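You operate a simulated robot arm through the tools that you are given. There is no shell and no other tool. Be economical: measure what you need, move in short steps, check, and stop when the job is done.

You are at the controls of a simulated two-armed robot. One attempt, no reset.

Task
Hold the blue jug on the table top steady with one hand and put the white stopper from the table top in it with the other.

The check looks at the end state, three seconds after you hand in, the way a careful person would. Anything else that was tipped, shoved, dropped, spilled or broken makes it a failure. Lids that push on must go on centred and level and be pressed home; caps that screw on are set level and turned clockwise until they are tight.

Robot
Two 7-joint arms with two-finger parallel grippers on one trunk, on a base that drives. Base frame: it is fixed to the floor where the robot stands at the start and does not move with it; the origin is under the middle of the robot, x ahead of it, y to its left, z up. Units: m, rad, N and s.
The left shoulder is at the start at [0.03, 0.119, 0.985], the right one opposite. With the tool pointing down near the work surface each hand reaches from about 0.28 to 0.68 m from the robot's upright axis, wherever it stands, measured 20 degrees to its own side. Payload 3.43 kg a hand.
The TCP of each hand is the grasp point between the finger pads, 0.03 m short of the fingertips. In the tool frame z runs along the fingers and y along their closing line. The gripper opens to 0.094 m. The fingers are 0.028 m wide and 0.01 m thick; the gripper's body (0.05 by 0.096 m) begins 0.055 m behind the TCP.
Orientation is told as [roll, pitch, yaw] about the base's x, y, z axes, in that order, counted from this pose: with the fingers straight down and closing along the base's y, the tool's x points along the base's -x, its y along +y and its z along -z.

Tools
- The arms move only by the tool apply_moves. It takes "left_targets", "right_targets" or both (then of equal length, played together; a hand with none holds still); each is a list of rows, each a list of 3 entries, a list of its own where there are three numbers: the turn, a rotation vector about the tool's x, y, z in rad, then the shift along the tool's x, y, z in cm, then the finger opening in cm, from 0 to 9.4. In form: [[[ax, ay, az], [dx, dy, dz], claw], ...]. A call has 1 to 8 rows; each row is the pose to reach, as a shift and turn from the pose commanded when the call began, along the tool's axes at that moment. Each row takes 0.2 s and may step no farther than 0.05 m and 0.15 rad from the row before; otherwise, or with a gripper value out of range, the whole call is refused. Where a pose cannot be reached the arm comes as near as it can. A force on the tool above 40 N (or 10 N above the force at the start of the call, whichever is more), or a blocked arm, ends the call early, and 0.2 s more pass. The fingers move at their own pace (about 0.072 m/s each) and stop on an object; they squeeze with about 29 N. The grip force told is the motor's: it shows also when the fingers shut on nothing. Time passes only in rows, and 0.2 s behind the last, so rows that repeat a pose let the fingers close. It gives the time, the measured TCP pose, the force on the tool (base axes), the opening and the grip force at its end, in the units of the frame above (readings bear some noise), with the torque about the TCP (base axes, N m) and any sound that the robot's microphone picked up.
- Cameras (640 x 400 px; columns grow to the right, rows downward): "scene" is now at [0.0444, -0.0373, 1.6999]; the picture's right is [-0.44, -0.90, 0.00], its down [-0.63, 0.31, -0.71] and it looks along [0.64, -0.31, -0.70] (base axes); focal length 260 px, centre (320, 200). "left" rides on the left gripper at [0.076, -0.014, -0.103] in its tool frame; the picture's right is [0.18, 0.98, 0.00], its down [-0.75, 0.14, -0.64] and it looks along [-0.63, 0.12, 0.77] (tool axes); focal length 243 px, centre (320, 200). "right" rides on the right gripper at [0.076, 0.014, -0.102] in its tool frame; the picture's right is [-0.18, 0.98, 0.00], its down [-0.75, -0.14, -0.64] and it looks along [-0.63, -0.12, 0.77] (tool axes); focal length 243 px, centre (320, 200). There is no depth. A picture from a camera that has moved, and an enlarged one, comes with that camera's place and axes in the base frame and with its lens.
- get_image(camera): a new picture of that camera. No time passes.
- move_column(by): slides the trunk up (or, below 0, down) by that many m; the arms and the scene camera ride with it, the base frame stays. It gives what a move gives, with no picture.
- drive_base(legs): drives the robot by 1 to 6 legs, each [ahead, turn to the left] in m and rad, along the robot's own axes; the way and the turn of a leg run together, so that a leg with both is an arc; at most 1.5 m and 3.142 rad a leg. The arms and the cameras ride along, it lands a little off, and it stops where it bumps. It gives what a move gives.
- head_to(pan, tilt): turns the head with the scene camera to pan (to the left, within 2.496 rad either way) and tilt (down, from -0.506 to 1.204), counted from straight ahead of the robot. It gives what a move gives.
- close_up(camera, box): a new picture of the part [left, top, right, bottom] of that camera's present view, enlarged. No time passes.
- job_done(): hands the job in; it is judged then, once.

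Work in short steps. Places have to be worked out from the pictures, the camera data and where the tool is seen: move nearer, look again, correct. Check each grasp and each placing, and mend what went wrong. You have 120 turns and 108 pictures in all, those below and enlarged ones among them. Open the grippers and draw the arms clear of the work before you hand the job in, unless the task says otherwise; then end with one line.

The tools are called after ">>>" as a command line: name --argument value ..., lists and objects as JSON in quotes. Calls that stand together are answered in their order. apply_moves: Moves the arms, as the interface text tells. Its arguments: {"type":"object","properties":{"left_targets":{"type":"array","items":{"type":"array"}},"right_targets":{"type":"array","items":{"type":"array"}}},"required":[]} The other tools are called the same way: move_column (by) slides the trunk up or down; drive_base (legs) drives the base; head_to (pan, tilt) turns the head that bears the scene camera; get_image (camera) takes a picture; close_up (camera, box) takes an enlarged picture of a part of a camera's view; job_done () hands the job in.

At the start:

```text
t: 0.0
left_tcp_pos: [0.4282, 0.0275, 1.2298]
left_orientation: [0.0, 0.002, 0.004]
left_wrist_force: [0.0, 0.9, 0.3]
left_ft_torque: [-0.01, 0.03, 0.0]
left_opening: 0.0941
left_grasp_force: 0.0
right_tcp_pos: [0.3138, -0.3569, 1.2655]
right_orientation: [0.0, -0.001, 0.004]
right_wrist_force: [0.8, -0.3, -0.1]
right_ft_torque: [-0.01, 0.02, 0.0]
right_opening: 0.0939
right_grasp_force: 0.1
trunk travel left (down, up): [-0.25, 0.16]
robot x, y, heading: [0.0023, 0.0004, 0.001]
head pan, tilt: [-0.454, 0.777]
```

scene: 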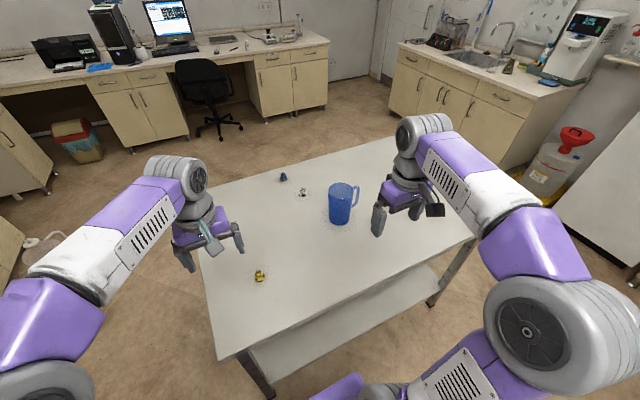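
right: 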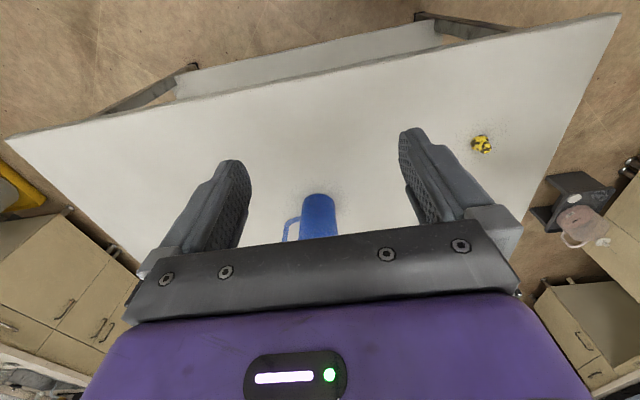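
left: 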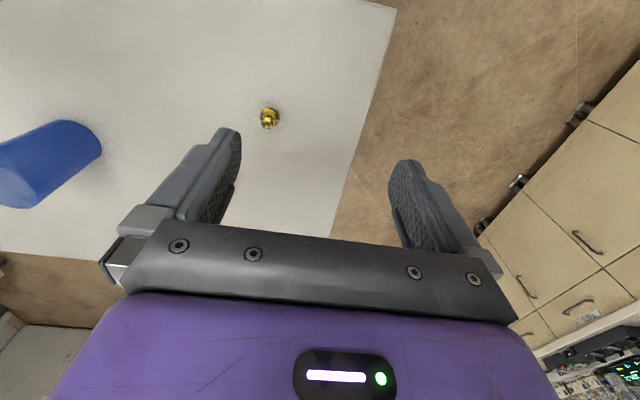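

I see a blue jug, and three small items (yellow, black/white, blue). I look closer at them.

>>> close_up --camera "scene" --box '[240, 160, 380, 248]'

>>> close_up --camera "scene" --box '[270, 165, 320, 200]'

```text
4.55 times, centred on (310, 204) of scene
camera zoom: at [0.0444, -0.0373, 1.6999], right [-0.44, -0.9, 0.0], down [-0.63, 0.31, -0.71], along [0.64, -0.31, -0.7], focal length 1183 px, centre (366, 182)
```

zoom: 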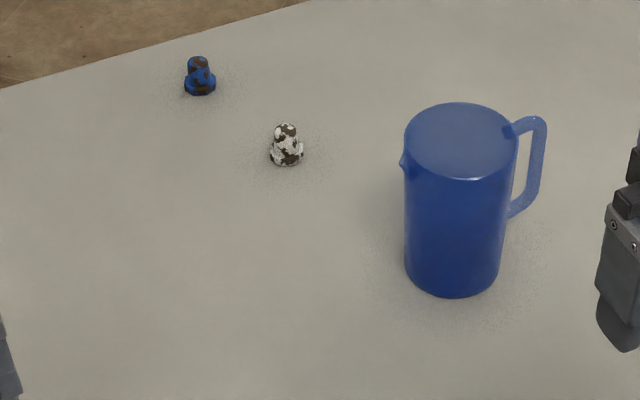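

```text
11.43 times, centred on (295, 182) of scene
camera zoom: at [0.0444, -0.0373, 1.6999], right [-0.44, -0.9, 0.0], down [-0.63, 0.31, -0.71], along [0.64, -0.31, -0.7], focal length 2975 px, centre (606, 400)
```

zoom: 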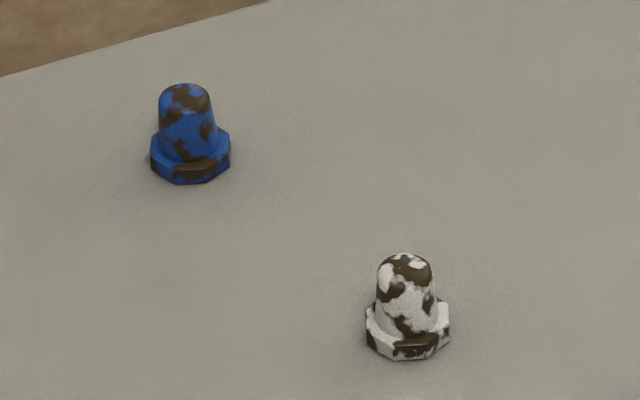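

The stoppers stand with plug up, head down. I look closely at the jug to find its hole, and look down at the base/table gap.

>>> close_up --camera "scene" --box '[320, 175, 368, 205]'

>>> close_up --camera "right" --box '[270, 180, 350, 245]'

>>> close_up --camera "left" --box '[0, 100, 120, 220]'

>>> head_to --pan 0.0 --tilt 1.2

>>> get_image --camera "scene"

```text
13.33 times, centred on (344, 190) of scene
camera zoom: at [0.0444, -0.0373, 1.6999], right [-0.44, -0.9, 0.0], down [-0.63, 0.31, -0.71], along [0.64, -0.31, -0.7], focal length 3471 px, centre (0, 333)
```

zoom: 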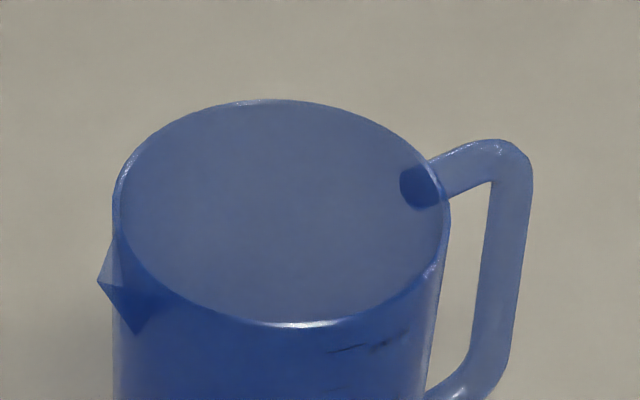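

```text
6.15 times, centred on (310, 212) of right
camera zoom: at [0.2373, -0.3423, 1.3677], right [0.18, 0.98, 0.0], down [0.75, -0.14, 0.64], along [0.63, -0.11, -0.77], focal length 1493 px, centre (382, 123)
```

zoom: 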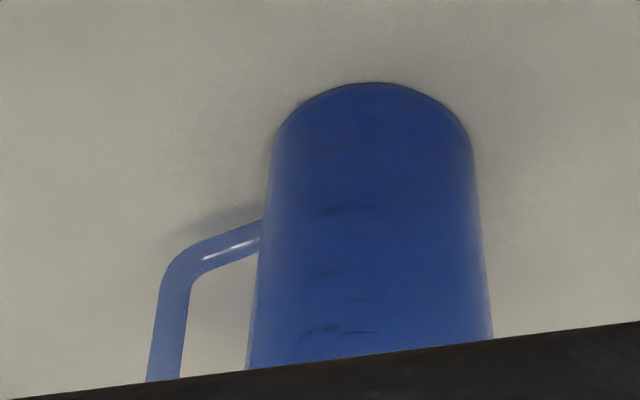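

```text
3.33 times, centred on (60, 160) of left
camera zoom: at [0.353, 0.0128, 1.3317], right [-0.19, 0.98, 0.0], down [0.75, 0.14, 0.64], along [0.63, 0.12, -0.77], focal length 809 px, centre (1187, 333)
```

zoom: 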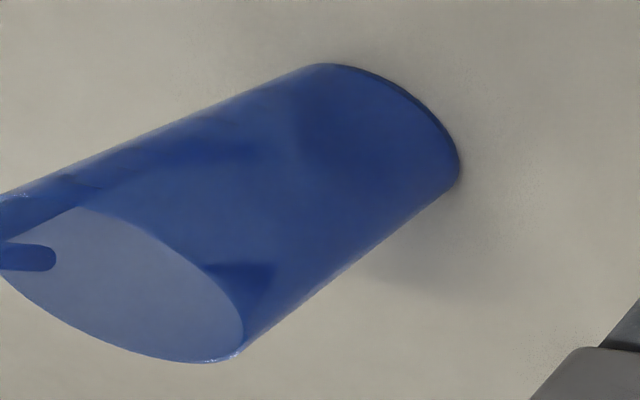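

```text
t: 0.9
left_tcp_pos: [0.4283, 0.0267, 1.2288]
left_orientation: [0.0, 0.002, 0.002]
left_wrist_force: [0.4, 0.6, 0.2]
left_ft_torque: [0.01, -0.02, 0.03]
left_opening: 0.0939
left_grasp_force: 0.1
right_tcp_pos: [0.3137, -0.3572, 1.2646]
right_orientation: [0.0, -0.002, 0.004]
right_wrist_force: [0.4, -0.1, -0.5]
right_ft_torque: [0.02, -0.02, 0.0]
right_opening: 0.094
right_grasp_force: 0.1
trunk travel left (down, up): [-0.25, 0.16]
robot x, y, heading: [-0.0, 0.0019, 0.003]
head pan, tilt: [0.0, 1.201]
```

```text
99 pictures are left
camera scene: at [0.0269, -0.0016, 1.6703], right [0.0, -1.0, 0.0], down [-0.93, 0.0, -0.36], along [0.36, 0.0, -0.93], focal length 260 px, centre (320, 200)
```

scene: 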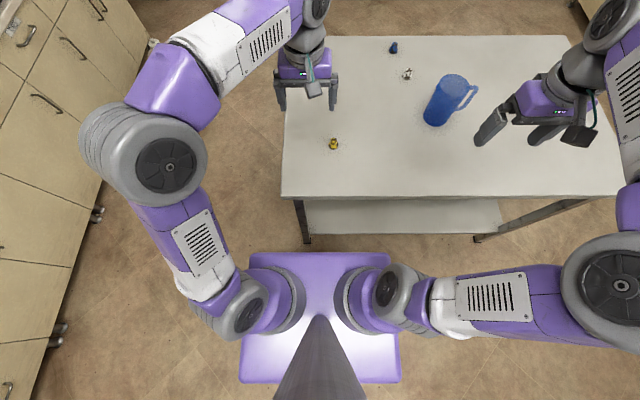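

The jug is open-topped, so the stopper simply goes inside it. The stopper is ~0.83 m ahead, out of reach; I'll need to shift the base right by ~0.45 m, so I check behind the robot first.

>>> head_to --pan 2.4 --tilt 0.8

>>> get_image --camera "scene"

>>> head_to --pan -2.3 --tilt 0.8

>>> get_image --camera "scene"

```text
t: 3.1
left_tcp_pos: [0.4297, 0.0273, 1.2299]
left_orientation: [0.0, -0.001, 0.004]
left_wrist_force: [0.3, -0.6, 0.1]
left_ft_torque: [0.0, 0.02, 0.01]
left_opening: 0.094
left_grasp_force: 0.1
right_tcp_pos: [0.315, -0.3569, 1.2646]
right_orientation: [0.001, 0.0, 0.006]
right_wrist_force: [0.0, 0.1, 0.1]
right_ft_torque: [-0.02, 0.0, -0.01]
right_opening: 0.0937
right_grasp_force: 0.1
trunk travel left (down, up): [-0.25, 0.16]
robot x, y, heading: [0.0018, -0.0013, -0.003]
head pan, tilt: [2.4, 0.799]
```

```text
98 pictures are left
camera scene: at [-0.0885, 0.053, 1.698], right [0.68, 0.74, 0.0], down [0.53, -0.48, -0.7], along [-0.51, 0.47, -0.72], focal length 260 px, centre (320, 200)
```

scene: 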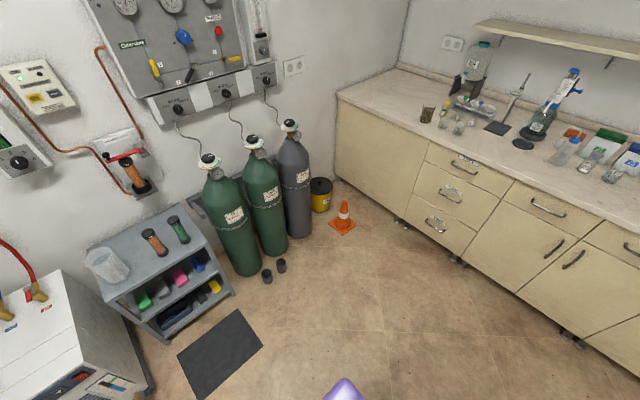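

```text
t: 6.8
left_tcp_pos: [0.4283, 0.0272, 1.2289]
left_orientation: [-0.001, 0.0, 0.003]
left_wrist_force: [-0.1, 0.0, 0.0]
left_ft_torque: [-0.01, 0.0, -0.01]
left_opening: 0.0938
left_grasp_force: 0.0
right_tcp_pos: [0.3145, -0.3584, 1.264]
right_orientation: [0.0, -0.001, 0.006]
right_wrist_force: [0.2, -1.1, -1.0]
right_ft_torque: [-0.01, 0.02, -0.03]
right_opening: 0.0939
right_grasp_force: 0.0
trunk travel left (down, up): [-0.25, 0.16]
robot x, y, heading: [0.0024, 0.0007, -0.001]
head pan, tilt: [-2.3, 0.799]
```

```text
97 pictures are left
camera scene: at [-0.0828, -0.0617, 1.698], right [-0.75, 0.67, 0.0], down [0.48, 0.53, -0.7], along [-0.46, -0.52, -0.72], focal length 260 px, centre (320, 200)
```

scene: 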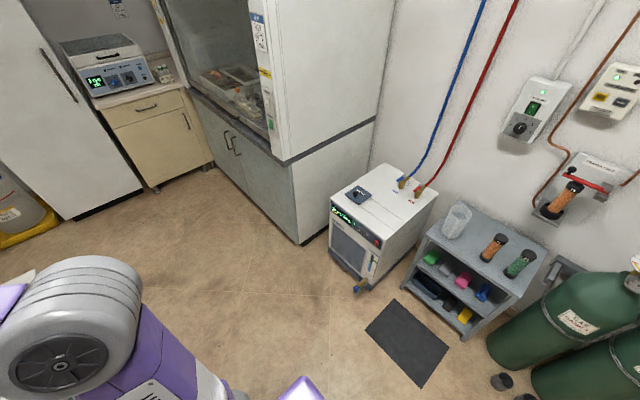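

Behind is clear for ~0.4 m. I back out along an S-path to shift right, in stages.

>>> drive_base --legs '[[-0.15, 0.4], [-0.1, 0.3], [-0.2, 0.0], [0.0, -1.4]]'

>>> head_to --pan 0.3 --tilt 1.0

>>> get_image --camera "scene"

```text
t: 14.0
left_tcp_pos: [-0.0405, -0.4659, 1.2289]
left_orientation: [-0.002, 0.001, -0.694]
left_wrist_force: [0.7, 0.1, 0.4]
left_ft_torque: [0.01, 0.01, 0.01]
left_opening: 0.0939
left_grasp_force: 0.1
right_tcp_pos: [-0.3753, -0.6864, 1.2646]
right_orientation: [0.002, -0.001, -0.692]
right_wrist_force: [0.5, 0.1, 0.0]
right_ft_torque: [-0.01, 0.0, 0.0]
right_opening: 0.0941
right_grasp_force: 0.1
trunk travel left (down, up): [-0.25, 0.16]
robot x, y, heading: [-0.384, -0.2092, -0.697]
head pan, tilt: [-2.3, 0.799]
```

```text
t: 16.3
left_tcp_pos: [-0.0409, -0.4658, 1.2289]
left_orientation: [0.001, 0.001, -0.695]
left_wrist_force: [-0.2, 0.5, 0.2]
left_ft_torque: [0.02, 0.02, 0.0]
left_opening: 0.0939
left_grasp_force: 0.0
right_tcp_pos: [-0.3753, -0.6864, 1.2653]
right_orientation: [0.001, -0.003, -0.692]
right_wrist_force: [0.1, -0.7, -0.1]
right_ft_torque: [0.0, -0.01, -0.02]
right_opening: 0.0943
right_grasp_force: 0.1
trunk travel left (down, up): [-0.25, 0.16]
robot x, y, heading: [-0.3904, -0.2102, -0.696]
head pan, tilt: [0.3, 1.0]
```

```text
96 pictures are left
camera scene: at [-0.3439, -0.2196, 1.6829], right [-0.39, -0.92, 0.0], down [-0.78, 0.33, -0.54], along [0.5, -0.21, -0.84], focal length 260 px, centre (320, 200)
```

scene: 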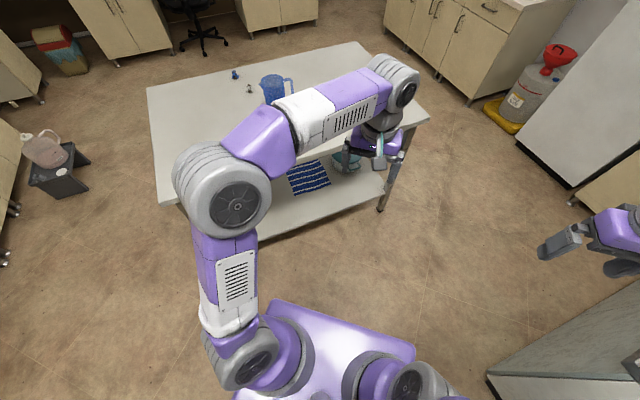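

As predicted. I continue to the front of the table at about y = -0.43.

>>> drive_base --legs '[[0.24, 0.0], [0.1, 0.35], [0.08, 0.345]]'

>>> head_to --pan 0.0 --tilt 1.1

>>> get_image --camera "scene"

```text
t: 20.3
left_tcp_pos: [0.3919, -0.4022, 1.228]
left_orientation: [-0.001, -0.001, 0.002]
left_wrist_force: [0.8, -0.2, -1.1]
left_ft_torque: [-0.03, 0.01, 0.06]
left_opening: 0.094
left_grasp_force: 0.0
right_tcp_pos: [0.2774, -0.7878, 1.2642]
right_orientation: [-0.001, -0.003, 0.003]
right_wrist_force: [-0.3, 0.0, 0.1]
right_ft_torque: [-0.02, 0.03, 0.03]
right_opening: 0.0942
right_grasp_force: 0.1
trunk travel left (down, up): [-0.25, 0.16]
robot x, y, heading: [-0.0365, -0.4315, -0.0]
head pan, tilt: [0.3, 1.0]
```

```text
t: 21.1
left_tcp_pos: [0.3923, -0.4022, 1.2299]
left_orientation: [0.0, 0.001, 0.001]
left_wrist_force: [0.0, 0.2, 0.2]
left_ft_torque: [0.01, -0.04, 0.0]
left_opening: 0.094
left_grasp_force: 0.1
right_tcp_pos: [0.2769, -0.7872, 1.266]
right_orientation: [0.001, -0.001, 0.003]
right_wrist_force: [0.2, 0.4, 0.0]
right_ft_torque: [-0.02, -0.01, -0.02]
right_opening: 0.0942
right_grasp_force: 0.0
trunk travel left (down, up): [-0.25, 0.16]
robot x, y, heading: [-0.0367, -0.4291, -0.0]
head pan, tilt: [0.0, 1.1]
```

```text
95 pictures are left
camera scene: at [-0.0031, -0.4305, 1.6763], right [0.0, -1.0, 0.0], down [-0.89, 0.0, -0.45], along [0.45, 0.0, -0.89], focal length 260 px, centre (320, 200)
```

scene: 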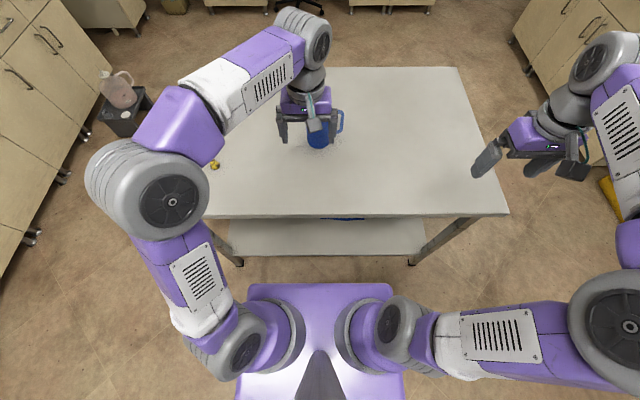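

Gap from base to table shelf ≈0.12 m; I drive 0.08 ahead, then view.

>>> drive_base --legs '[[0.08, 0.0]]'

>>> head_to --pan 0.1 --tilt 0.75

>>> get_image --camera "scene"

>>> get_image --camera "left"

>>> get_image --camera "right"

```text
t: 22.1
left_tcp_pos: [0.4715, -0.4033, 1.2296]
left_orientation: [0.001, -0.001, 0.0]
left_wrist_force: [0.3, -0.2, -0.3]
left_ft_torque: [0.04, 0.05, 0.02]
left_opening: 0.094
left_grasp_force: 0.1
right_tcp_pos: [0.3569, -0.7881, 1.2644]
right_orientation: [0.0, -0.003, 0.004]
right_wrist_force: [0.0, -0.1, 0.3]
right_ft_torque: [0.0, 0.02, 0.02]
right_opening: 0.094
right_grasp_force: 0.0
trunk travel left (down, up): [-0.25, 0.16]
robot x, y, heading: [0.0418, -0.4276, 0.006]
head pan, tilt: [0.0, 1.1]
```

```text
t: 23.0
left_tcp_pos: [0.4703, -0.4035, 1.2287]
left_orientation: [-0.002, 0.0, 0.0]
left_wrist_force: [-0.6, -0.3, 0.0]
left_ft_torque: [-0.02, 0.01, 0.02]
left_opening: 0.094
left_grasp_force: 0.0
right_tcp_pos: [0.3551, -0.7884, 1.2657]
right_orientation: [0.001, -0.001, 0.002]
right_wrist_force: [-0.4, 0.3, 0.1]
right_ft_torque: [-0.04, -0.01, -0.01]
right_opening: 0.0938
right_grasp_force: 0.0
trunk travel left (down, up): [-0.25, 0.16]
robot x, y, heading: [0.0392, -0.4315, 0.001]
head pan, tilt: [0.099, 0.75]
```

```text
94 pictures are left
camera scene: at [0.0947, -0.4225, 1.702], right [0.1, -1.0, 0.0], down [-0.68, -0.07, -0.73], along [0.73, 0.07, -0.68], focal length 260 px, centre (320, 200)
```

scene: 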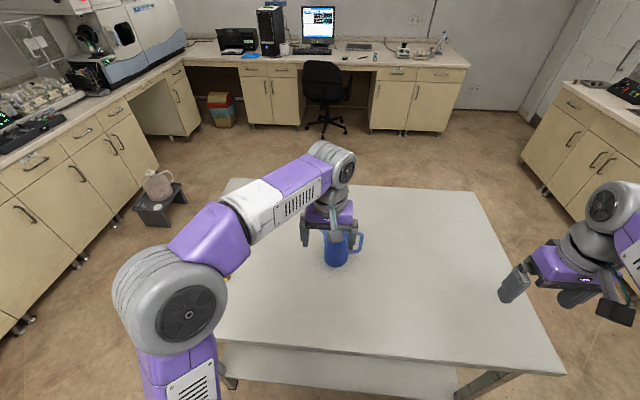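

```text
93 pictures are left
camera left: at [0.3943, -0.4173, 1.3318], right [-0.19, 0.98, 0.0], down [0.75, 0.14, 0.64], along [0.63, 0.12, -0.77], focal length 243 px, centre (320, 200)
```

left: 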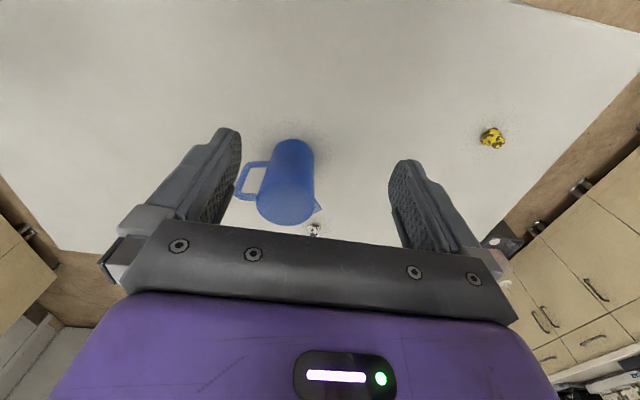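

```text
92 pictures are left
camera right: at [0.2778, -0.7721, 1.3677], right [0.18, 0.98, 0.0], down [0.75, -0.14, 0.64], along [0.63, -0.12, -0.77], focal length 243 px, centre (320, 200)
```

right: 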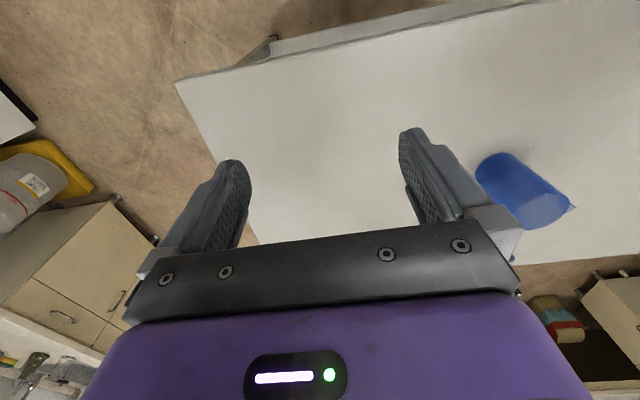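

Stopper judged at ≈(0.83,-0.34), table z ≈0.9; jug ≈(0.64,-0.41), handle toward -y. I raise the trunk for more reach, then yaw/tilt the left hand forward while moving left of the jug.

>>> move_column --by 0.12

>>> apply_moves --left_targets '[[[0, 0, 0.12], [0, 3, 0], 9.4], [[0, 0, 0.24], [0, 6, 0], 9.4], [[0, 0, 0.35], [-3, 9, 0], 9.4], [[0, 0, 0.35], [-7, 11, 0], 9.4], [[0, 0, 0.35], [-11, 11, 0], 9.4], [[0, 0, 0.35], [-15, 11, 0], 9.4]]'

```text
t: 24.5
left_tcp_pos: [0.4698, -0.4044, 1.3484]
left_orientation: [-0.001, -0.001, 0.003]
left_wrist_force: [-0.2, -0.2, 1.0]
left_ft_torque: [-0.01, 0.02, 0.0]
left_opening: 0.0941
left_grasp_force: 0.1
right_tcp_pos: [0.3548, -0.7884, 1.3854]
right_orientation: [0.0, -0.001, 0.005]
right_wrist_force: [-0.1, -0.3, 0.2]
right_ft_torque: [-0.03, 0.01, -0.02]
right_opening: 0.0938
right_grasp_force: 0.1
trunk travel left (down, up): [-0.37, 0.04]
robot x, y, heading: [0.0398, -0.4303, -0.001]
head pan, tilt: [0.099, 0.75]
```

```text
t: 25.9
left_tcp_pos: [0.6211, -0.2932, 1.3435]
left_orientation: [-0.002, 0.005, -0.351]
left_wrist_force: [1.2, -0.7, -0.4]
left_ft_torque: [0.03, 0.04, 0.0]
left_opening: 0.0939
left_grasp_force: 0.0
right_tcp_pos: [0.3596, -0.7894, 1.3836]
right_orientation: [0.002, 0.001, 0.004]
right_wrist_force: [0.8, -0.5, -0.4]
right_ft_torque: [0.0, 0.05, -0.02]
right_opening: 0.0938
right_grasp_force: 0.1
trunk travel left (down, up): [-0.37, 0.04]
robot x, y, heading: [0.0419, -0.4273, -0.001]
head pan, tilt: [0.099, 0.75]
```

Tilt the left hand 0.42 rad outward and come down to a hover short of the stopper.

>>> apply_moves --left_targets '[[[0, -0.1, 0], [-2, 0.9, 3.7], 9.4], [[0, -0.2, 0], [-4, 1.9, 7.4], 9.4], [[0, -0.3, 0], [-6, 2.8, 11.1], 9.4], [[0, -0.42, 0], [-8, 3.7, 14.9], 9.4], [[0, -0.42, 0], [-10, 4.7, 18.6], 9.4], [[0, -0.42, 0], [-11.7, 5.6, 22.3], 9.4], [[0, -0.42, 0], [-11.7, 5.6, 22.3], 9.4]]'

>>> get_image --camera "left"

>>> get_image --camera "scene"

```text
t: 27.5
left_tcp_pos: [0.748, -0.2816, 1.1275]
left_orientation: [0.0, -0.42, -0.348]
left_wrist_force: [0.0, 0.0, 0.7]
left_ft_torque: [-0.03, -0.01, -0.01]
left_opening: 0.0941
left_grasp_force: 0.0
right_tcp_pos: [0.3552, -0.7895, 1.384]
right_orientation: [0.001, -0.001, 0.004]
right_wrist_force: [0.1, -0.1, 0.4]
right_ft_torque: [0.01, 0.03, 0.05]
right_opening: 0.094
right_grasp_force: 0.0
trunk travel left (down, up): [-0.37, 0.04]
robot x, y, heading: [0.0406, -0.4279, -0.002]
head pan, tilt: [0.099, 0.75]
```

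```text
91 pictures are left
camera left: at [0.6395, -0.2563, 1.1889], right [0.18, 0.98, -0.08], down [0.45, -0.01, 0.89], along [0.88, -0.19, -0.44], focal length 243 px, centre (320, 200)
```

left: 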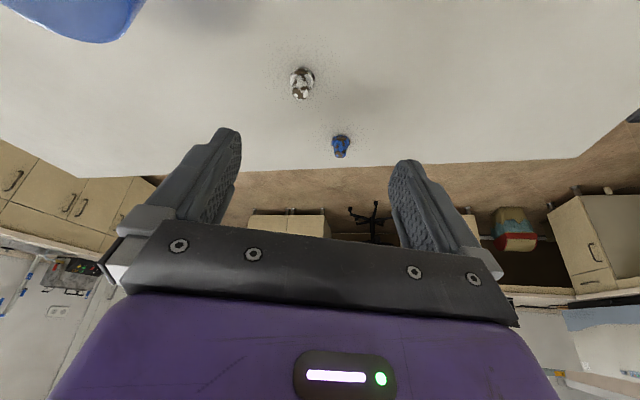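

```text
90 pictures are left
camera scene: at [0.094, -0.4226, 1.8221], right [0.1, -1.0, 0.0], down [-0.68, -0.07, -0.73], along [0.73, 0.07, -0.68], focal length 260 px, centre (320, 200)
```

scene: 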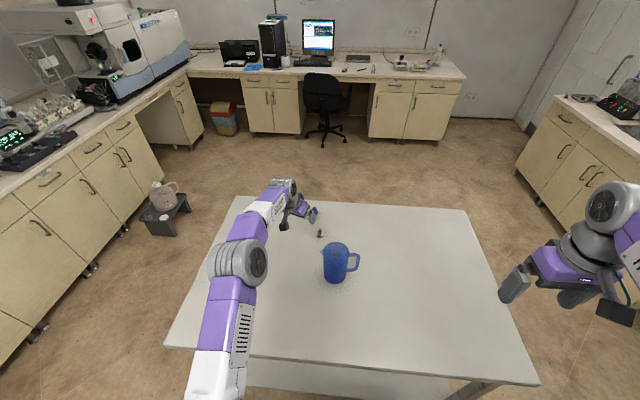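

The pose is reached well. I zoom to triangulate the stopper and the table height.

>>> close_up --camera "left" --box '[262, 55, 342, 105]'

>>> close_up --camera "scene" --box '[300, 220, 364, 260]'

```text
8.00 times, centred on (302, 80) of left
camera zoom: at [0.6395, -0.2563, 1.1889], right [0.18, 0.98, -0.08], down [0.45, -0.01, 0.89], along [0.88, -0.19, -0.44], focal length 1941 px, centre (464, 1160)
```

zoom: 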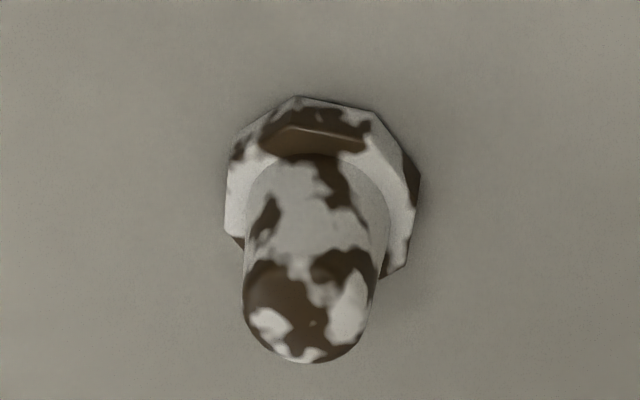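

```text
10.00 times, centred on (332, 240) of scene
camera zoom: at [0.094, -0.4226, 1.8221], right [0.1, -1.0, 0.0], down [-0.68, -0.07, -0.73], along [0.73, 0.07, -0.68], focal length 2604 px, centre (200, -200)
```

zoom: 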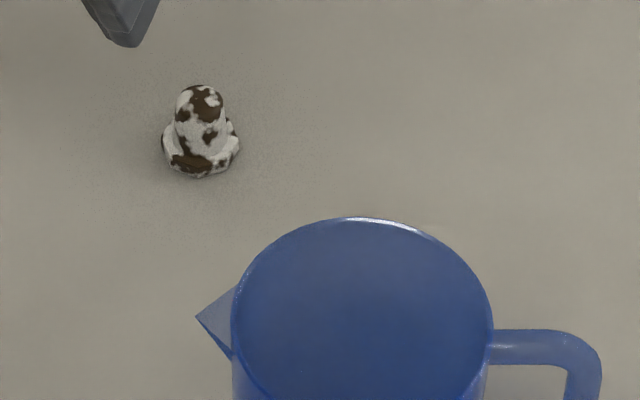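

I judge the stopper near (0.855,-0.346), table z ≈0.88–0.90. I move to a pre-grasp 8 cm back along the tool axis.

>>> apply_moves --left_targets '[[[0, 0, 0], [-0.6, -0.6, 4], 6], [[0, 0, 0], [-1.3, -1.1, 8], 6], [[0, 0, 0], [-2, -1.7, 12], 6], [[0, 0, 0], [-2.6, -2.3, 15.4], 6], [[0, 0, 0], [-2.6, -2.3, 15.4], 6]]'

>>> get_image --camera "left"

>>> close_up --camera "scene" --box '[276, 190, 372, 250]'

```text
t: 28.7
left_tcp_pos: [0.7692, -0.3153, 1.0097]
left_orientation: [0.001, -0.421, -0.349]
left_wrist_force: [-0.3, 0.2, 0.0]
left_ft_torque: [0.01, 0.02, -0.02]
left_opening: 0.0599
left_grasp_force: 0.0
left hand out of reach, approached as far as the arm can: row 2, 3, 4, 5
right_tcp_pos: [0.3554, -0.7882, 1.3852]
right_orientation: [0.0, -0.002, 0.004]
right_wrist_force: [0.2, 0.0, -0.5]
right_ft_torque: [-0.01, -0.04, 0.0]
right_opening: 0.0943
right_grasp_force: 0.0
trunk travel left (down, up): [-0.37, 0.04]
robot x, y, heading: [0.0415, -0.4314, 0.005]
head pan, tilt: [0.099, 0.75]
```

```text
87 pictures are left
camera left: at [0.6592, -0.2899, 1.0723], right [0.18, 0.98, -0.07], down [0.45, -0.01, 0.89], along [0.88, -0.19, -0.44], focal length 243 px, centre (320, 200)
```

left: 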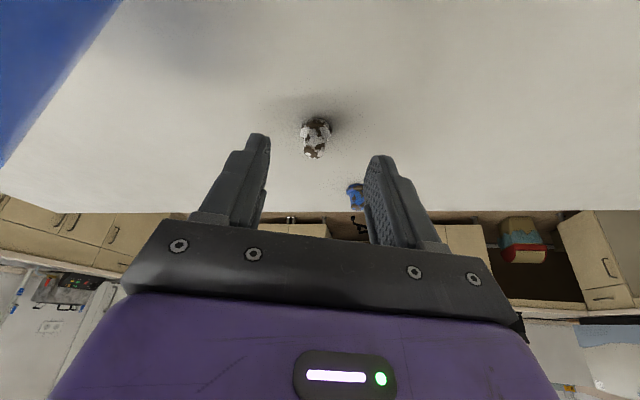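

```text
6.67 times, centred on (324, 220) of scene
camera zoom: at [0.0946, -0.4225, 1.8221], right [0.1, -1.0, 0.0], down [-0.68, -0.07, -0.73], along [0.73, 0.07, -0.68], focal length 1736 px, centre (293, 67)
```

zoom: 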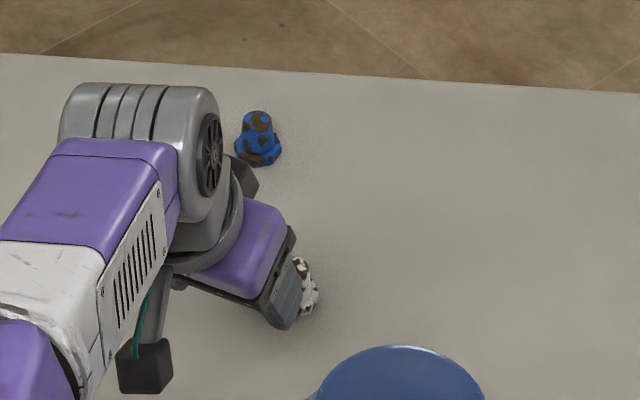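

Reach ends ~8 cm short at this tilt. A flatter tilt would reach, but needs the wrist camera on top; I back off and try rolling the hand half a turn.

>>> apply_moves --left_targets '[[[0, 0, 0.0], [0, 0, -5], 6], [[0, 0, 0.0], [0, 0, -10], 6], [[0, 0, 0.15], [0, 0, -15], 6], [[0, 0, 0.3], [0, 0, -18], 6], [[0, 0, 0.45], [0, 0, -18], 6], [[0, 0, 0.6], [0, 0, -18], 6], [[0, 0, 0.75], [0, 0, -18], 6], [[0, 0, 0.9], [0, 0, -18], 6]]'

>>> apply_moves --left_targets '[[[0, 0, 0.15], [0, 0, 0], 6], [[0, 0, 0.3], [0, 0, 0], 6], [[0, 0, 0.45], [0, 0, 0], 6], [[0, 0, 0.6], [0, 0, 0], 6], [[0, 0, 0.75], [0, 0, 0], 6], [[0, 0, 0.9], [0, 0, 0], 6], [[0, 0, 1.05], [0, 0, 0], 6], [[0, 0, 1.2], [0, 0, 0], 6]]'

```text
t: 30.5
left_tcp_pos: [0.7, -0.2903, 1.1742]
left_orientation: [0.336, -0.254, -1.294]
left_wrist_force: [-0.2, -0.4, 1.0]
left_ft_torque: [0.01, -0.01, -0.02]
left_opening: 0.0599
left_grasp_force: 0.2
right_tcp_pos: [0.3555, -0.7879, 1.384]
right_orientation: [0.0, -0.002, 0.004]
right_wrist_force: [-0.1, -0.4, 0.0]
right_ft_torque: [-0.02, 0.01, 0.02]
right_opening: 0.094
right_grasp_force: 0.0
trunk travel left (down, up): [-0.37, 0.04]
robot x, y, heading: [0.0418, -0.4312, -0.002]
head pan, tilt: [0.099, 0.75]
```

```text
t: 32.3
left_tcp_pos: [0.6999, -0.2894, 1.1748]
left_orientation: [0.367, 0.208, -2.413]
left_wrist_force: [0.5, 0.4, -1.3]
left_ft_torque: [0.01, -0.01, 0.02]
left_opening: 0.06
left_grasp_force: 0.1
right_tcp_pos: [0.355, -0.7877, 1.3847]
right_orientation: [-0.001, -0.001, 0.004]
right_wrist_force: [-0.3, 0.4, -0.3]
right_ft_torque: [0.03, 0.02, 0.02]
right_opening: 0.0939
right_grasp_force: 0.1
trunk travel left (down, up): [-0.37, 0.04]
robot x, y, heading: [0.0442, -0.4275, -0.003]
head pan, tilt: [0.099, 0.75]
```

The roll works so far; finishing the half-turn.

>>> apply_moves --left_targets '[[[0, 0, 0.15], [0, 0, 0], 6], [[0, 0, 0.3], [0, 0, 0], 6], [[0, 0, 0.45], [0, 0, 0], 6], [[0, 0, 0.6], [0, 0, 0], 6], [[0, 0, 0.75], [0, 0, 0], 6], [[0, 0, 0.9], [0, 0, 0], 6], [[0, 0, 1.04], [0, 0, 0], 6], [[0, 0, 1.04], [0, 0, 0], 6]]'

>>> apply_moves --left_targets '[[[0, 0.13, 0], [0, 0, 0], 6], [[0, 0.26, 0], [0, 0, 0], 6], [[0, 0.39, 0], [0, 0, 0], 6], [[0, 0.52, 0], [0, 0, 0], 6], [[0, 0.63, 0], [0, 0, 0], 6], [[0, 0.63, 0], [0, 0, 0], 6]]'

>>> get_image --camera "left"

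>>> get_image --camera "scene"

```text
t: 34.1
left_tcp_pos: [0.701, -0.2898, 1.1743]
left_orientation: [0.0, 0.42, 2.793]
left_wrist_force: [-0.6, 0.0, -0.1]
left_ft_torque: [-0.01, -0.01, -0.01]
left_opening: 0.06
left_grasp_force: 0.1
right_tcp_pos: [0.355, -0.7881, 1.3844]
right_orientation: [0.002, -0.003, 0.002]
right_wrist_force: [0.1, 0.7, 0.3]
right_ft_torque: [-0.02, -0.01, -0.02]
right_opening: 0.0941
right_grasp_force: 0.0
trunk travel left (down, up): [-0.37, 0.04]
robot x, y, heading: [0.0373, -0.4268, -0.002]
head pan, tilt: [0.099, 0.75]
```

```text
t: 35.5
left_tcp_pos: [0.7, -0.288, 1.1752]
left_orientation: [0.006, 1.053, 2.799]
left_wrist_force: [-0.6, 1.3, -0.1]
left_ft_torque: [0.01, 0.05, -0.03]
left_opening: 0.06
left_grasp_force: 0.1
left hand out of reach, approached as far as the arm can: row 4
right_tcp_pos: [0.3559, -0.7849, 1.3864]
right_orientation: [-0.003, -0.003, 0.002]
right_wrist_force: [0.0, 0.0, 0.0]
right_ft_torque: [-0.01, 0.01, 0.0]
right_opening: 0.0938
right_grasp_force: 0.0
trunk travel left (down, up): [-0.37, 0.04]
robot x, y, heading: [0.0427, -0.426, 0.005]
head pan, tilt: [0.099, 0.75]
```

```text
85 pictures are left
camera left: at [0.6569, -0.2564, 1.2912], right [-0.25, -0.96, 0.16], down [-0.92, 0.18, -0.34], along [0.29, -0.23, -0.93], focal length 243 px, centre (320, 200)
```

left: 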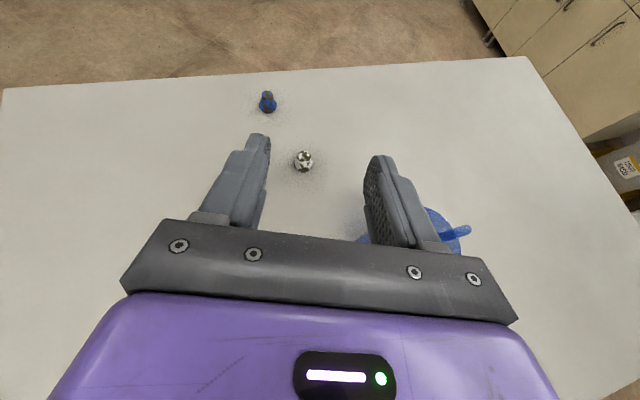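

```text
84 pictures are left
camera scene: at [0.0949, -0.42, 1.822], right [0.1, -1.0, 0.0], down [-0.68, -0.07, -0.73], along [0.73, 0.07, -0.68], focal length 260 px, centre (320, 200)
```

scene: 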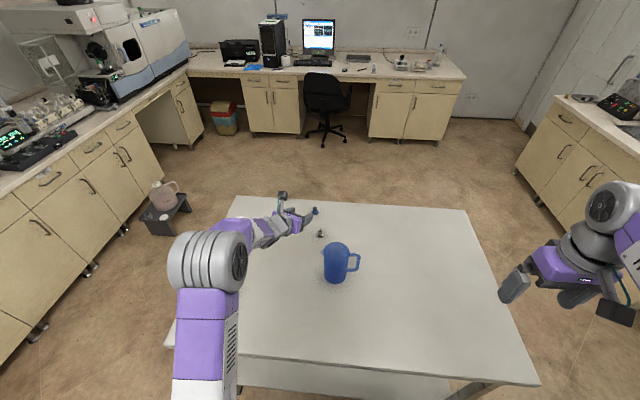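

Camera now rides on top and the 60° tilt is reachable. Stopper at ≈(0.860,-0.342). I descend to a pre-grasp ~9 cm short of it at z≈0.96.

>>> apply_moves --left_targets '[[[0, 0, 0], [-3, 0, 3.3], 6], [[0, 0, 0], [-6, 0, 6.6], 6], [[0, 0, 0], [-9, 0, 9.9], 6], [[0, 0, 0], [-12, 0, 13.2], 6], [[0, 0, 0], [-15.4, -0.1, 16.4], 6], [[0, 0, 0], [-15.4, -0.1, 16.4], 6]]'

>>> get_image --camera "left"

>>> close_up --camera "scene" --box '[268, 190, 380, 260]'

```text
t: 36.9
left_tcp_pos: [0.7599, -0.3123, 0.9577]
left_orientation: [-0.003, 1.05, 2.795]
left_wrist_force: [-0.1, 0.8, 0.1]
left_ft_torque: [0.0, -0.03, 0.0]
left_opening: 0.06
left_grasp_force: 0.0
right_tcp_pos: [0.3545, -0.7885, 1.3848]
right_orientation: [-0.001, -0.002, 0.004]
right_wrist_force: [-0.5, -0.1, 0.2]
right_ft_torque: [0.0, -0.06, 0.02]
right_opening: 0.0941
right_grasp_force: 0.1
trunk travel left (down, up): [-0.37, 0.04]
robot x, y, heading: [0.0413, -0.4328, -0.002]
head pan, tilt: [0.099, 0.75]
```

```text
83 pictures are left
camera left: at [0.7185, -0.2806, 1.0759], right [-0.25, -0.96, 0.16], down [-0.92, 0.18, -0.34], along [0.29, -0.23, -0.93], focal length 243 px, centre (320, 200)
```

left: 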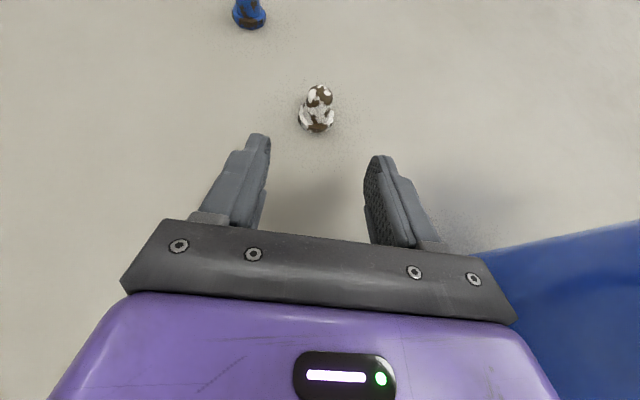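

```text
5.71 times, centred on (324, 225) of scene
camera zoom: at [0.0943, -0.4225, 1.8221], right [0.1, -1.0, 0.0], down [-0.68, -0.07, -0.73], along [0.73, 0.07, -0.68], focal length 1488 px, centre (297, 57)
```

zoom: 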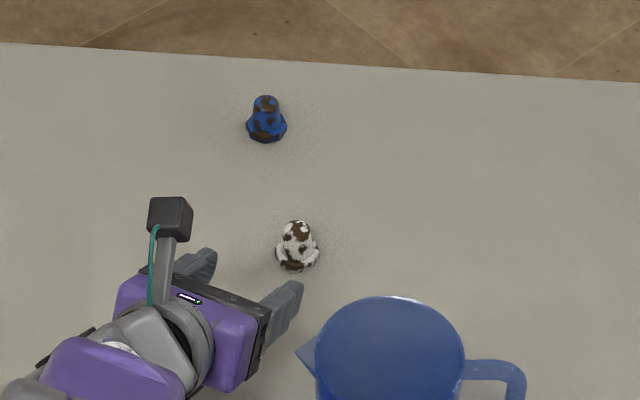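

Four sightlines agree: stopper at ≈(0.871,-0.349), table z ≈0.866. I go half way in and lower, then look.

>>> apply_moves --left_targets '[[[0, 0, 0], [-0.5, 0, 2.2], 6], [[0, 0, 0], [-1.0, 0, 4.4], 6], [[0, 0, 0], [-1.4, 0, 6.6], 6], [[0, 0, 0], [-1.4, 0, 6.6], 6]]'

>>> get_image --camera "left"

>>> close_up --camera "scene" --box '[268, 190, 380, 260]'

```text
t: 37.9
left_tcp_pos: [0.8075, -0.329, 0.9133]
left_orientation: [-0.001, 1.047, 2.797]
left_wrist_force: [-0.3, 0.4, 0.1]
left_ft_torque: [0.0, 0.04, 0.02]
left_opening: 0.0601
left_grasp_force: 0.2
right_tcp_pos: [0.3544, -0.7889, 1.3852]
right_orientation: [-0.001, 0.0, 0.004]
right_wrist_force: [-1.2, 0.7, 0.4]
right_ft_torque: [0.04, -0.02, 0.02]
right_opening: 0.094
right_grasp_force: 0.0
trunk travel left (down, up): [-0.37, 0.04]
robot x, y, heading: [0.0407, -0.4303, -0.001]
head pan, tilt: [0.099, 0.75]
```

```text
81 pictures are left
camera left: at [0.7658, -0.2973, 1.0306], right [-0.25, -0.96, 0.16], down [-0.92, 0.18, -0.33], along [0.29, -0.23, -0.93], focal length 243 px, centre (320, 200)
```

left: 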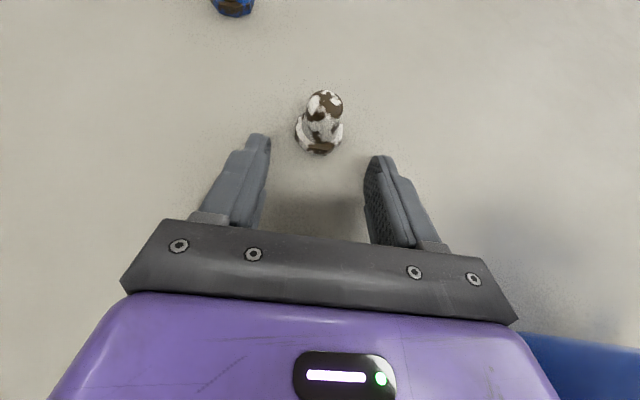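

```text
5.71 times, centred on (324, 225) of scene
camera zoom: at [0.0946, -0.4228, 1.8221], right [0.1, -1.0, 0.0], down [-0.68, -0.07, -0.73], along [0.73, 0.07, -0.68], focal length 1488 px, centre (297, 57)
```

zoom: 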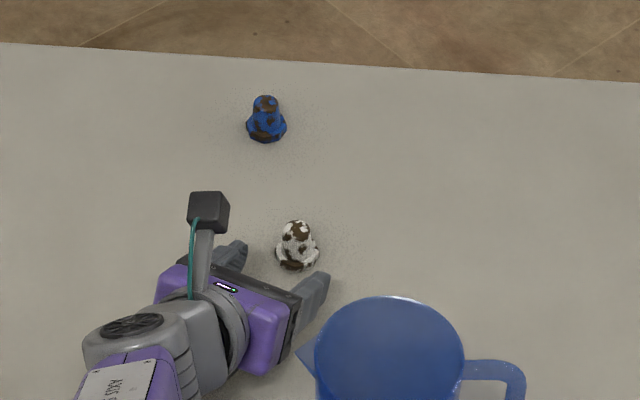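

Well lined up. I advance the last 5 cm.

>>> apply_moves --left_targets '[[[0, 0, 0], [0.5, 0, 1.6], 6], [[0, 0, 0], [1.0, 0, 3.3], 6], [[0, 0, 0], [1.5, 0, 4.9], 6], [[0, 0, 0], [1.5, 0, 4.9], 6]]'

>>> get_image --camera "left"

>>> close_up --camera "scene" --box '[268, 190, 380, 260]'

```text
t: 38.9
left_tcp_pos: [0.8166, -0.3397, 0.9201]
left_orientation: [0.0, 1.051, 2.793]
left_wrist_force: [-0.5, 0.5, -0.4]
left_ft_torque: [-0.01, -0.01, -0.01]
left_opening: 0.0597
left_grasp_force: 0.0
left hand out of reach, approached as far as the arm can: row 1, 2, 3, 4
right_tcp_pos: [0.3556, -0.788, 1.3841]
right_orientation: [0.0, -0.002, 0.004]
right_wrist_force: [-0.6, -0.8, -0.1]
right_ft_torque: [0.01, -0.01, 0.0]
right_opening: 0.094
right_grasp_force: 0.0
trunk travel left (down, up): [-0.37, 0.04]
robot x, y, heading: [0.0434, -0.4308, -0.003]
head pan, tilt: [0.099, 0.75]
```

```text
79 pictures are left
camera left: at [0.7746, -0.3088, 1.0375], right [-0.25, -0.96, 0.16], down [-0.92, 0.18, -0.33], along [0.29, -0.23, -0.93], focal length 243 px, centre (320, 200)
```

left: 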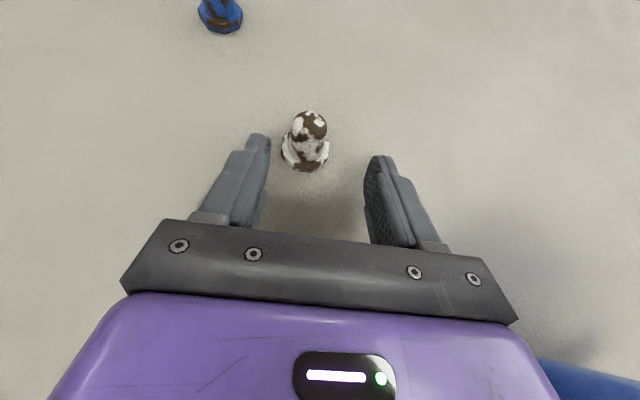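

```text
5.71 times, centred on (324, 225) of scene
camera zoom: at [0.095, -0.4227, 1.822], right [0.1, -1.0, 0.0], down [-0.68, -0.07, -0.73], along [0.73, 0.07, -0.68], focal length 1488 px, centre (297, 57)
```

zoom: 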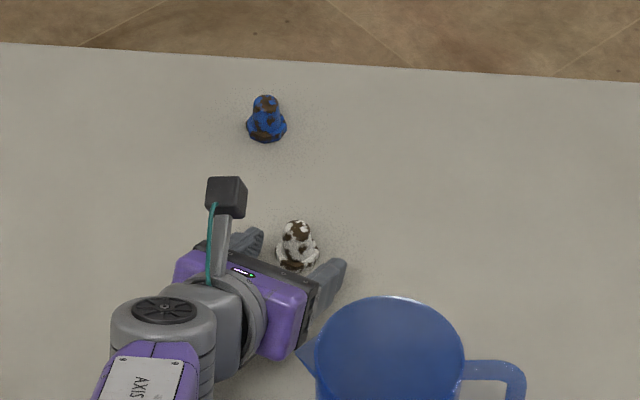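

Still ~4 cm short. I check the base-to-shelf gap to see if I can creep forward a little more.

>>> head_to --pan 0.0 --tilt 1.2

>>> get_image --camera "scene"

>>> close_up --camera "scene" --box '[200, 200, 440, 350]'

```text
t: 39.8
left_tcp_pos: [0.8174, -0.3406, 0.9209]
left_orientation: [0.002, 1.053, 2.796]
left_wrist_force: [-0.9, 0.0, -0.5]
left_ft_torque: [0.0, -0.01, 0.0]
left_opening: 0.0599
left_grasp_force: 0.1
right_tcp_pos: [0.3552, -0.7877, 1.3844]
right_orientation: [0.0, 0.0, 0.004]
right_wrist_force: [0.0, 0.1, 0.4]
right_ft_torque: [0.02, 0.0, 0.02]
right_opening: 0.094
right_grasp_force: 0.0
trunk travel left (down, up): [-0.37, 0.04]
robot x, y, heading: [0.0437, -0.4292, -0.003]
head pan, tilt: [0.0, 1.201]
```

```text
77 pictures are left
camera scene: at [0.0685, -0.4307, 1.7903], right [0.0, -1.0, 0.0], down [-0.93, 0.0, -0.36], along [0.36, 0.0, -0.93], focal length 260 px, centre (320, 200)
```

scene: 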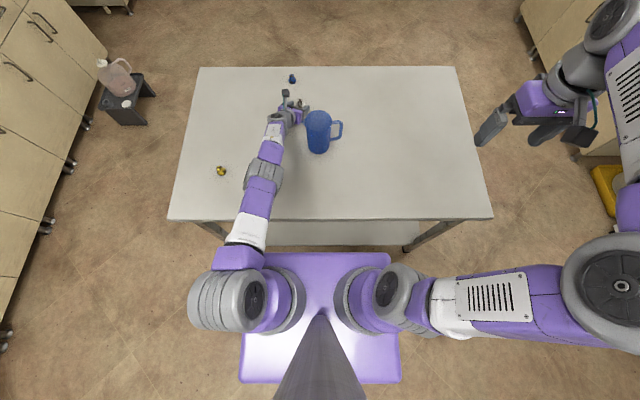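

```text
2.67 times, centred on (320, 275) of scene
camera zoom: at [0.0685, -0.4307, 1.7903], right [0.0, -1.0, 0.0], down [-0.93, 0.0, -0.36], along [0.36, 0.0, -0.93], focal length 694 px, centre (320, 0)
```

zoom: 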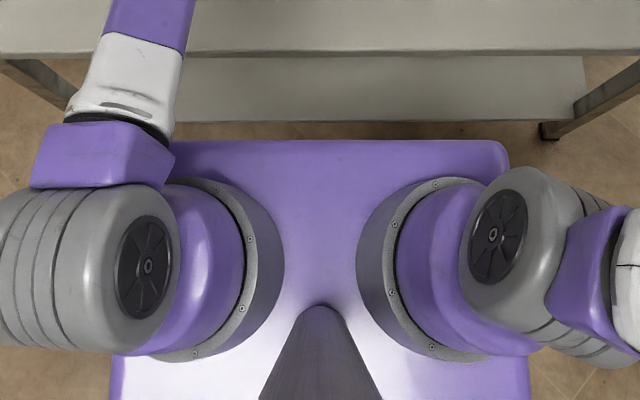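

The purple plate is the torso, hiding a smaller base; sight lines bound the base front at ≥4 cm from the shelf. I back the hand up a little and creep 3 cm forward.

>>> apply_moves --left_targets '[[[0, 0, 0], [0, 0, -2], 6], [[0, 0, 0], [2, 0, -4], 6], [[0, 0, 0], [4, 0, -6], 6]]'

>>> drive_base --legs '[[0.03, 0.0]]'

>>> move_column --by -0.08

>>> get_image --camera "left"

>>> get_image --camera "scene"

```text
t: 40.6
left_tcp_pos: [0.7865, -0.3299, 0.9862]
left_orientation: [0.001, 1.052, 2.794]
left_wrist_force: [-0.3, 0.2, 0.1]
left_ft_torque: [-0.03, -0.02, 0.03]
left_opening: 0.0601
left_grasp_force: 0.2
right_tcp_pos: [0.354, -0.7887, 1.3844]
right_orientation: [0.0, -0.002, 0.004]
right_wrist_force: [0.4, -0.5, -0.3]
right_ft_torque: [-0.03, -0.01, -0.01]
right_opening: 0.0941
right_grasp_force: 0.1
trunk travel left (down, up): [-0.37, 0.04]
robot x, y, heading: [0.0389, -0.4285, -0.005]
head pan, tilt: [0.0, 1.201]
```

```text
t: 41.4
left_tcp_pos: [0.8153, -0.3299, 0.9853]
left_orientation: [0.0, 1.051, 2.794]
left_wrist_force: [0.0, 0.1, 0.5]
left_ft_torque: [-0.01, -0.01, 0.0]
left_opening: 0.06
left_grasp_force: 0.0
right_tcp_pos: [0.3829, -0.7884, 1.3863]
right_orientation: [-0.001, -0.004, 0.002]
right_wrist_force: [0.6, -0.9, 0.7]
right_ft_torque: [-0.01, 0.01, 0.03]
right_opening: 0.094
right_grasp_force: 0.0
trunk travel left (down, up): [-0.37, 0.04]
robot x, y, heading: [0.07, -0.4326, -0.0]
head pan, tilt: [0.0, 1.201]
```

```text
t: 42.6
left_tcp_pos: [0.8174, -0.3302, 0.9071]
left_orientation: [0.0, 1.051, 2.795]
left_wrist_force: [-1.9, 0.6, 3.9]
left_ft_torque: [0.01, -0.03, -0.02]
left_opening: 0.0599
left_grasp_force: 0.1
right_tcp_pos: [0.3835, -0.7882, 1.3056]
right_orientation: [0.0, -0.002, 0.002]
right_wrist_force: [-0.3, 0.4, 0.1]
right_ft_torque: [0.01, 0.04, 0.04]
right_opening: 0.0942
right_grasp_force: 0.1
trunk travel left (down, up): [-0.29, 0.12]
robot x, y, heading: [0.0698, -0.4307, -0.0]
head pan, tilt: [0.0, 1.201]
```

```text
75 pictures are left
camera left: at [0.7735, -0.2982, 1.0241], right [-0.25, -0.96, 0.16], down [-0.92, 0.18, -0.34], along [0.29, -0.23, -0.93], focal length 243 px, centre (320, 200)
```

left: 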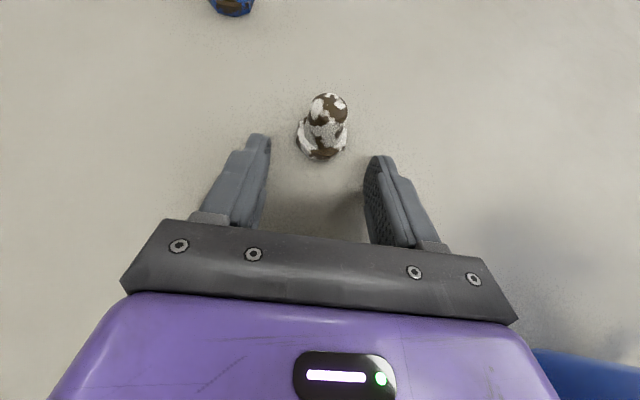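

```text
74 pictures are left
camera scene: at [0.0969, -0.4306, 1.7105], right [0.0, -1.0, 0.0], down [-0.93, 0.0, -0.36], along [0.36, 0.0, -0.93], focal length 260 px, centre (320, 200)
```

scene: 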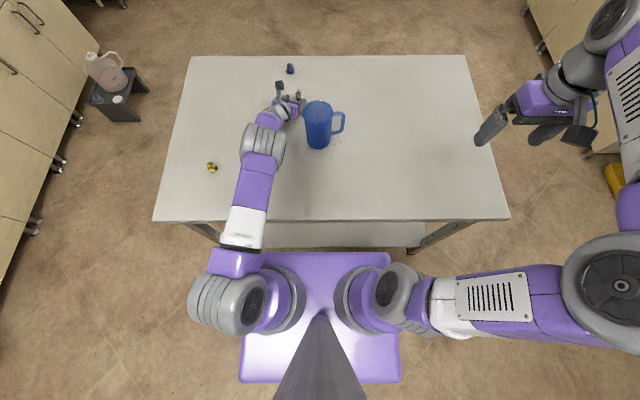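

A slight 4 N contact suggests the tips just touch the table. I lift 5 mm and move 4 cm forward.

>>> apply_moves --left_targets '[[[0, 0, 0], [0.45, 0, -0.25], 6], [[0, 0, 0], [1.1, 0, 0.9], 6], [[0, 0, 0], [1.8, 0, 2.0], 6], [[0, 0, 0], [2.4, 0, 3.1], 6], [[0, 0, 0], [2.4, 0, 3.1], 6]]'

>>> get_image --camera "left"

```text
t: 43.8
left_tcp_pos: [0.8542, -0.3427, 0.9113]
left_orientation: [0.001, 1.049, 2.796]
left_wrist_force: [0.0, 0.3, -0.4]
left_ft_torque: [0.01, 0.0, 0.0]
left_opening: 0.0601
left_grasp_force: 0.1
right_tcp_pos: [0.385, -0.7888, 1.3048]
right_orientation: [0.0, -0.002, 0.003]
right_wrist_force: [0.2, 0.2, 0.5]
right_ft_torque: [0.02, 0.02, 0.03]
right_opening: 0.0942
right_grasp_force: 0.0
trunk travel left (down, up): [-0.29, 0.12]
robot x, y, heading: [0.0676, -0.4309, -0.001]
head pan, tilt: [0.0, 1.201]
```

```text
73 pictures are left
camera left: at [0.8108, -0.3115, 1.0285], right [-0.25, -0.96, 0.16], down [-0.92, 0.18, -0.33], along [0.29, -0.23, -0.93], focal length 243 px, centre (320, 200)
```

left: 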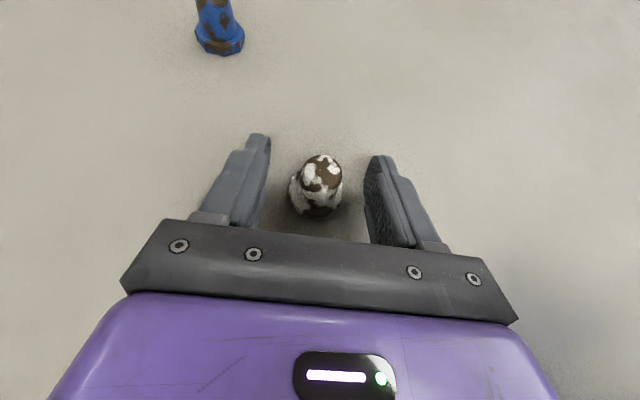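

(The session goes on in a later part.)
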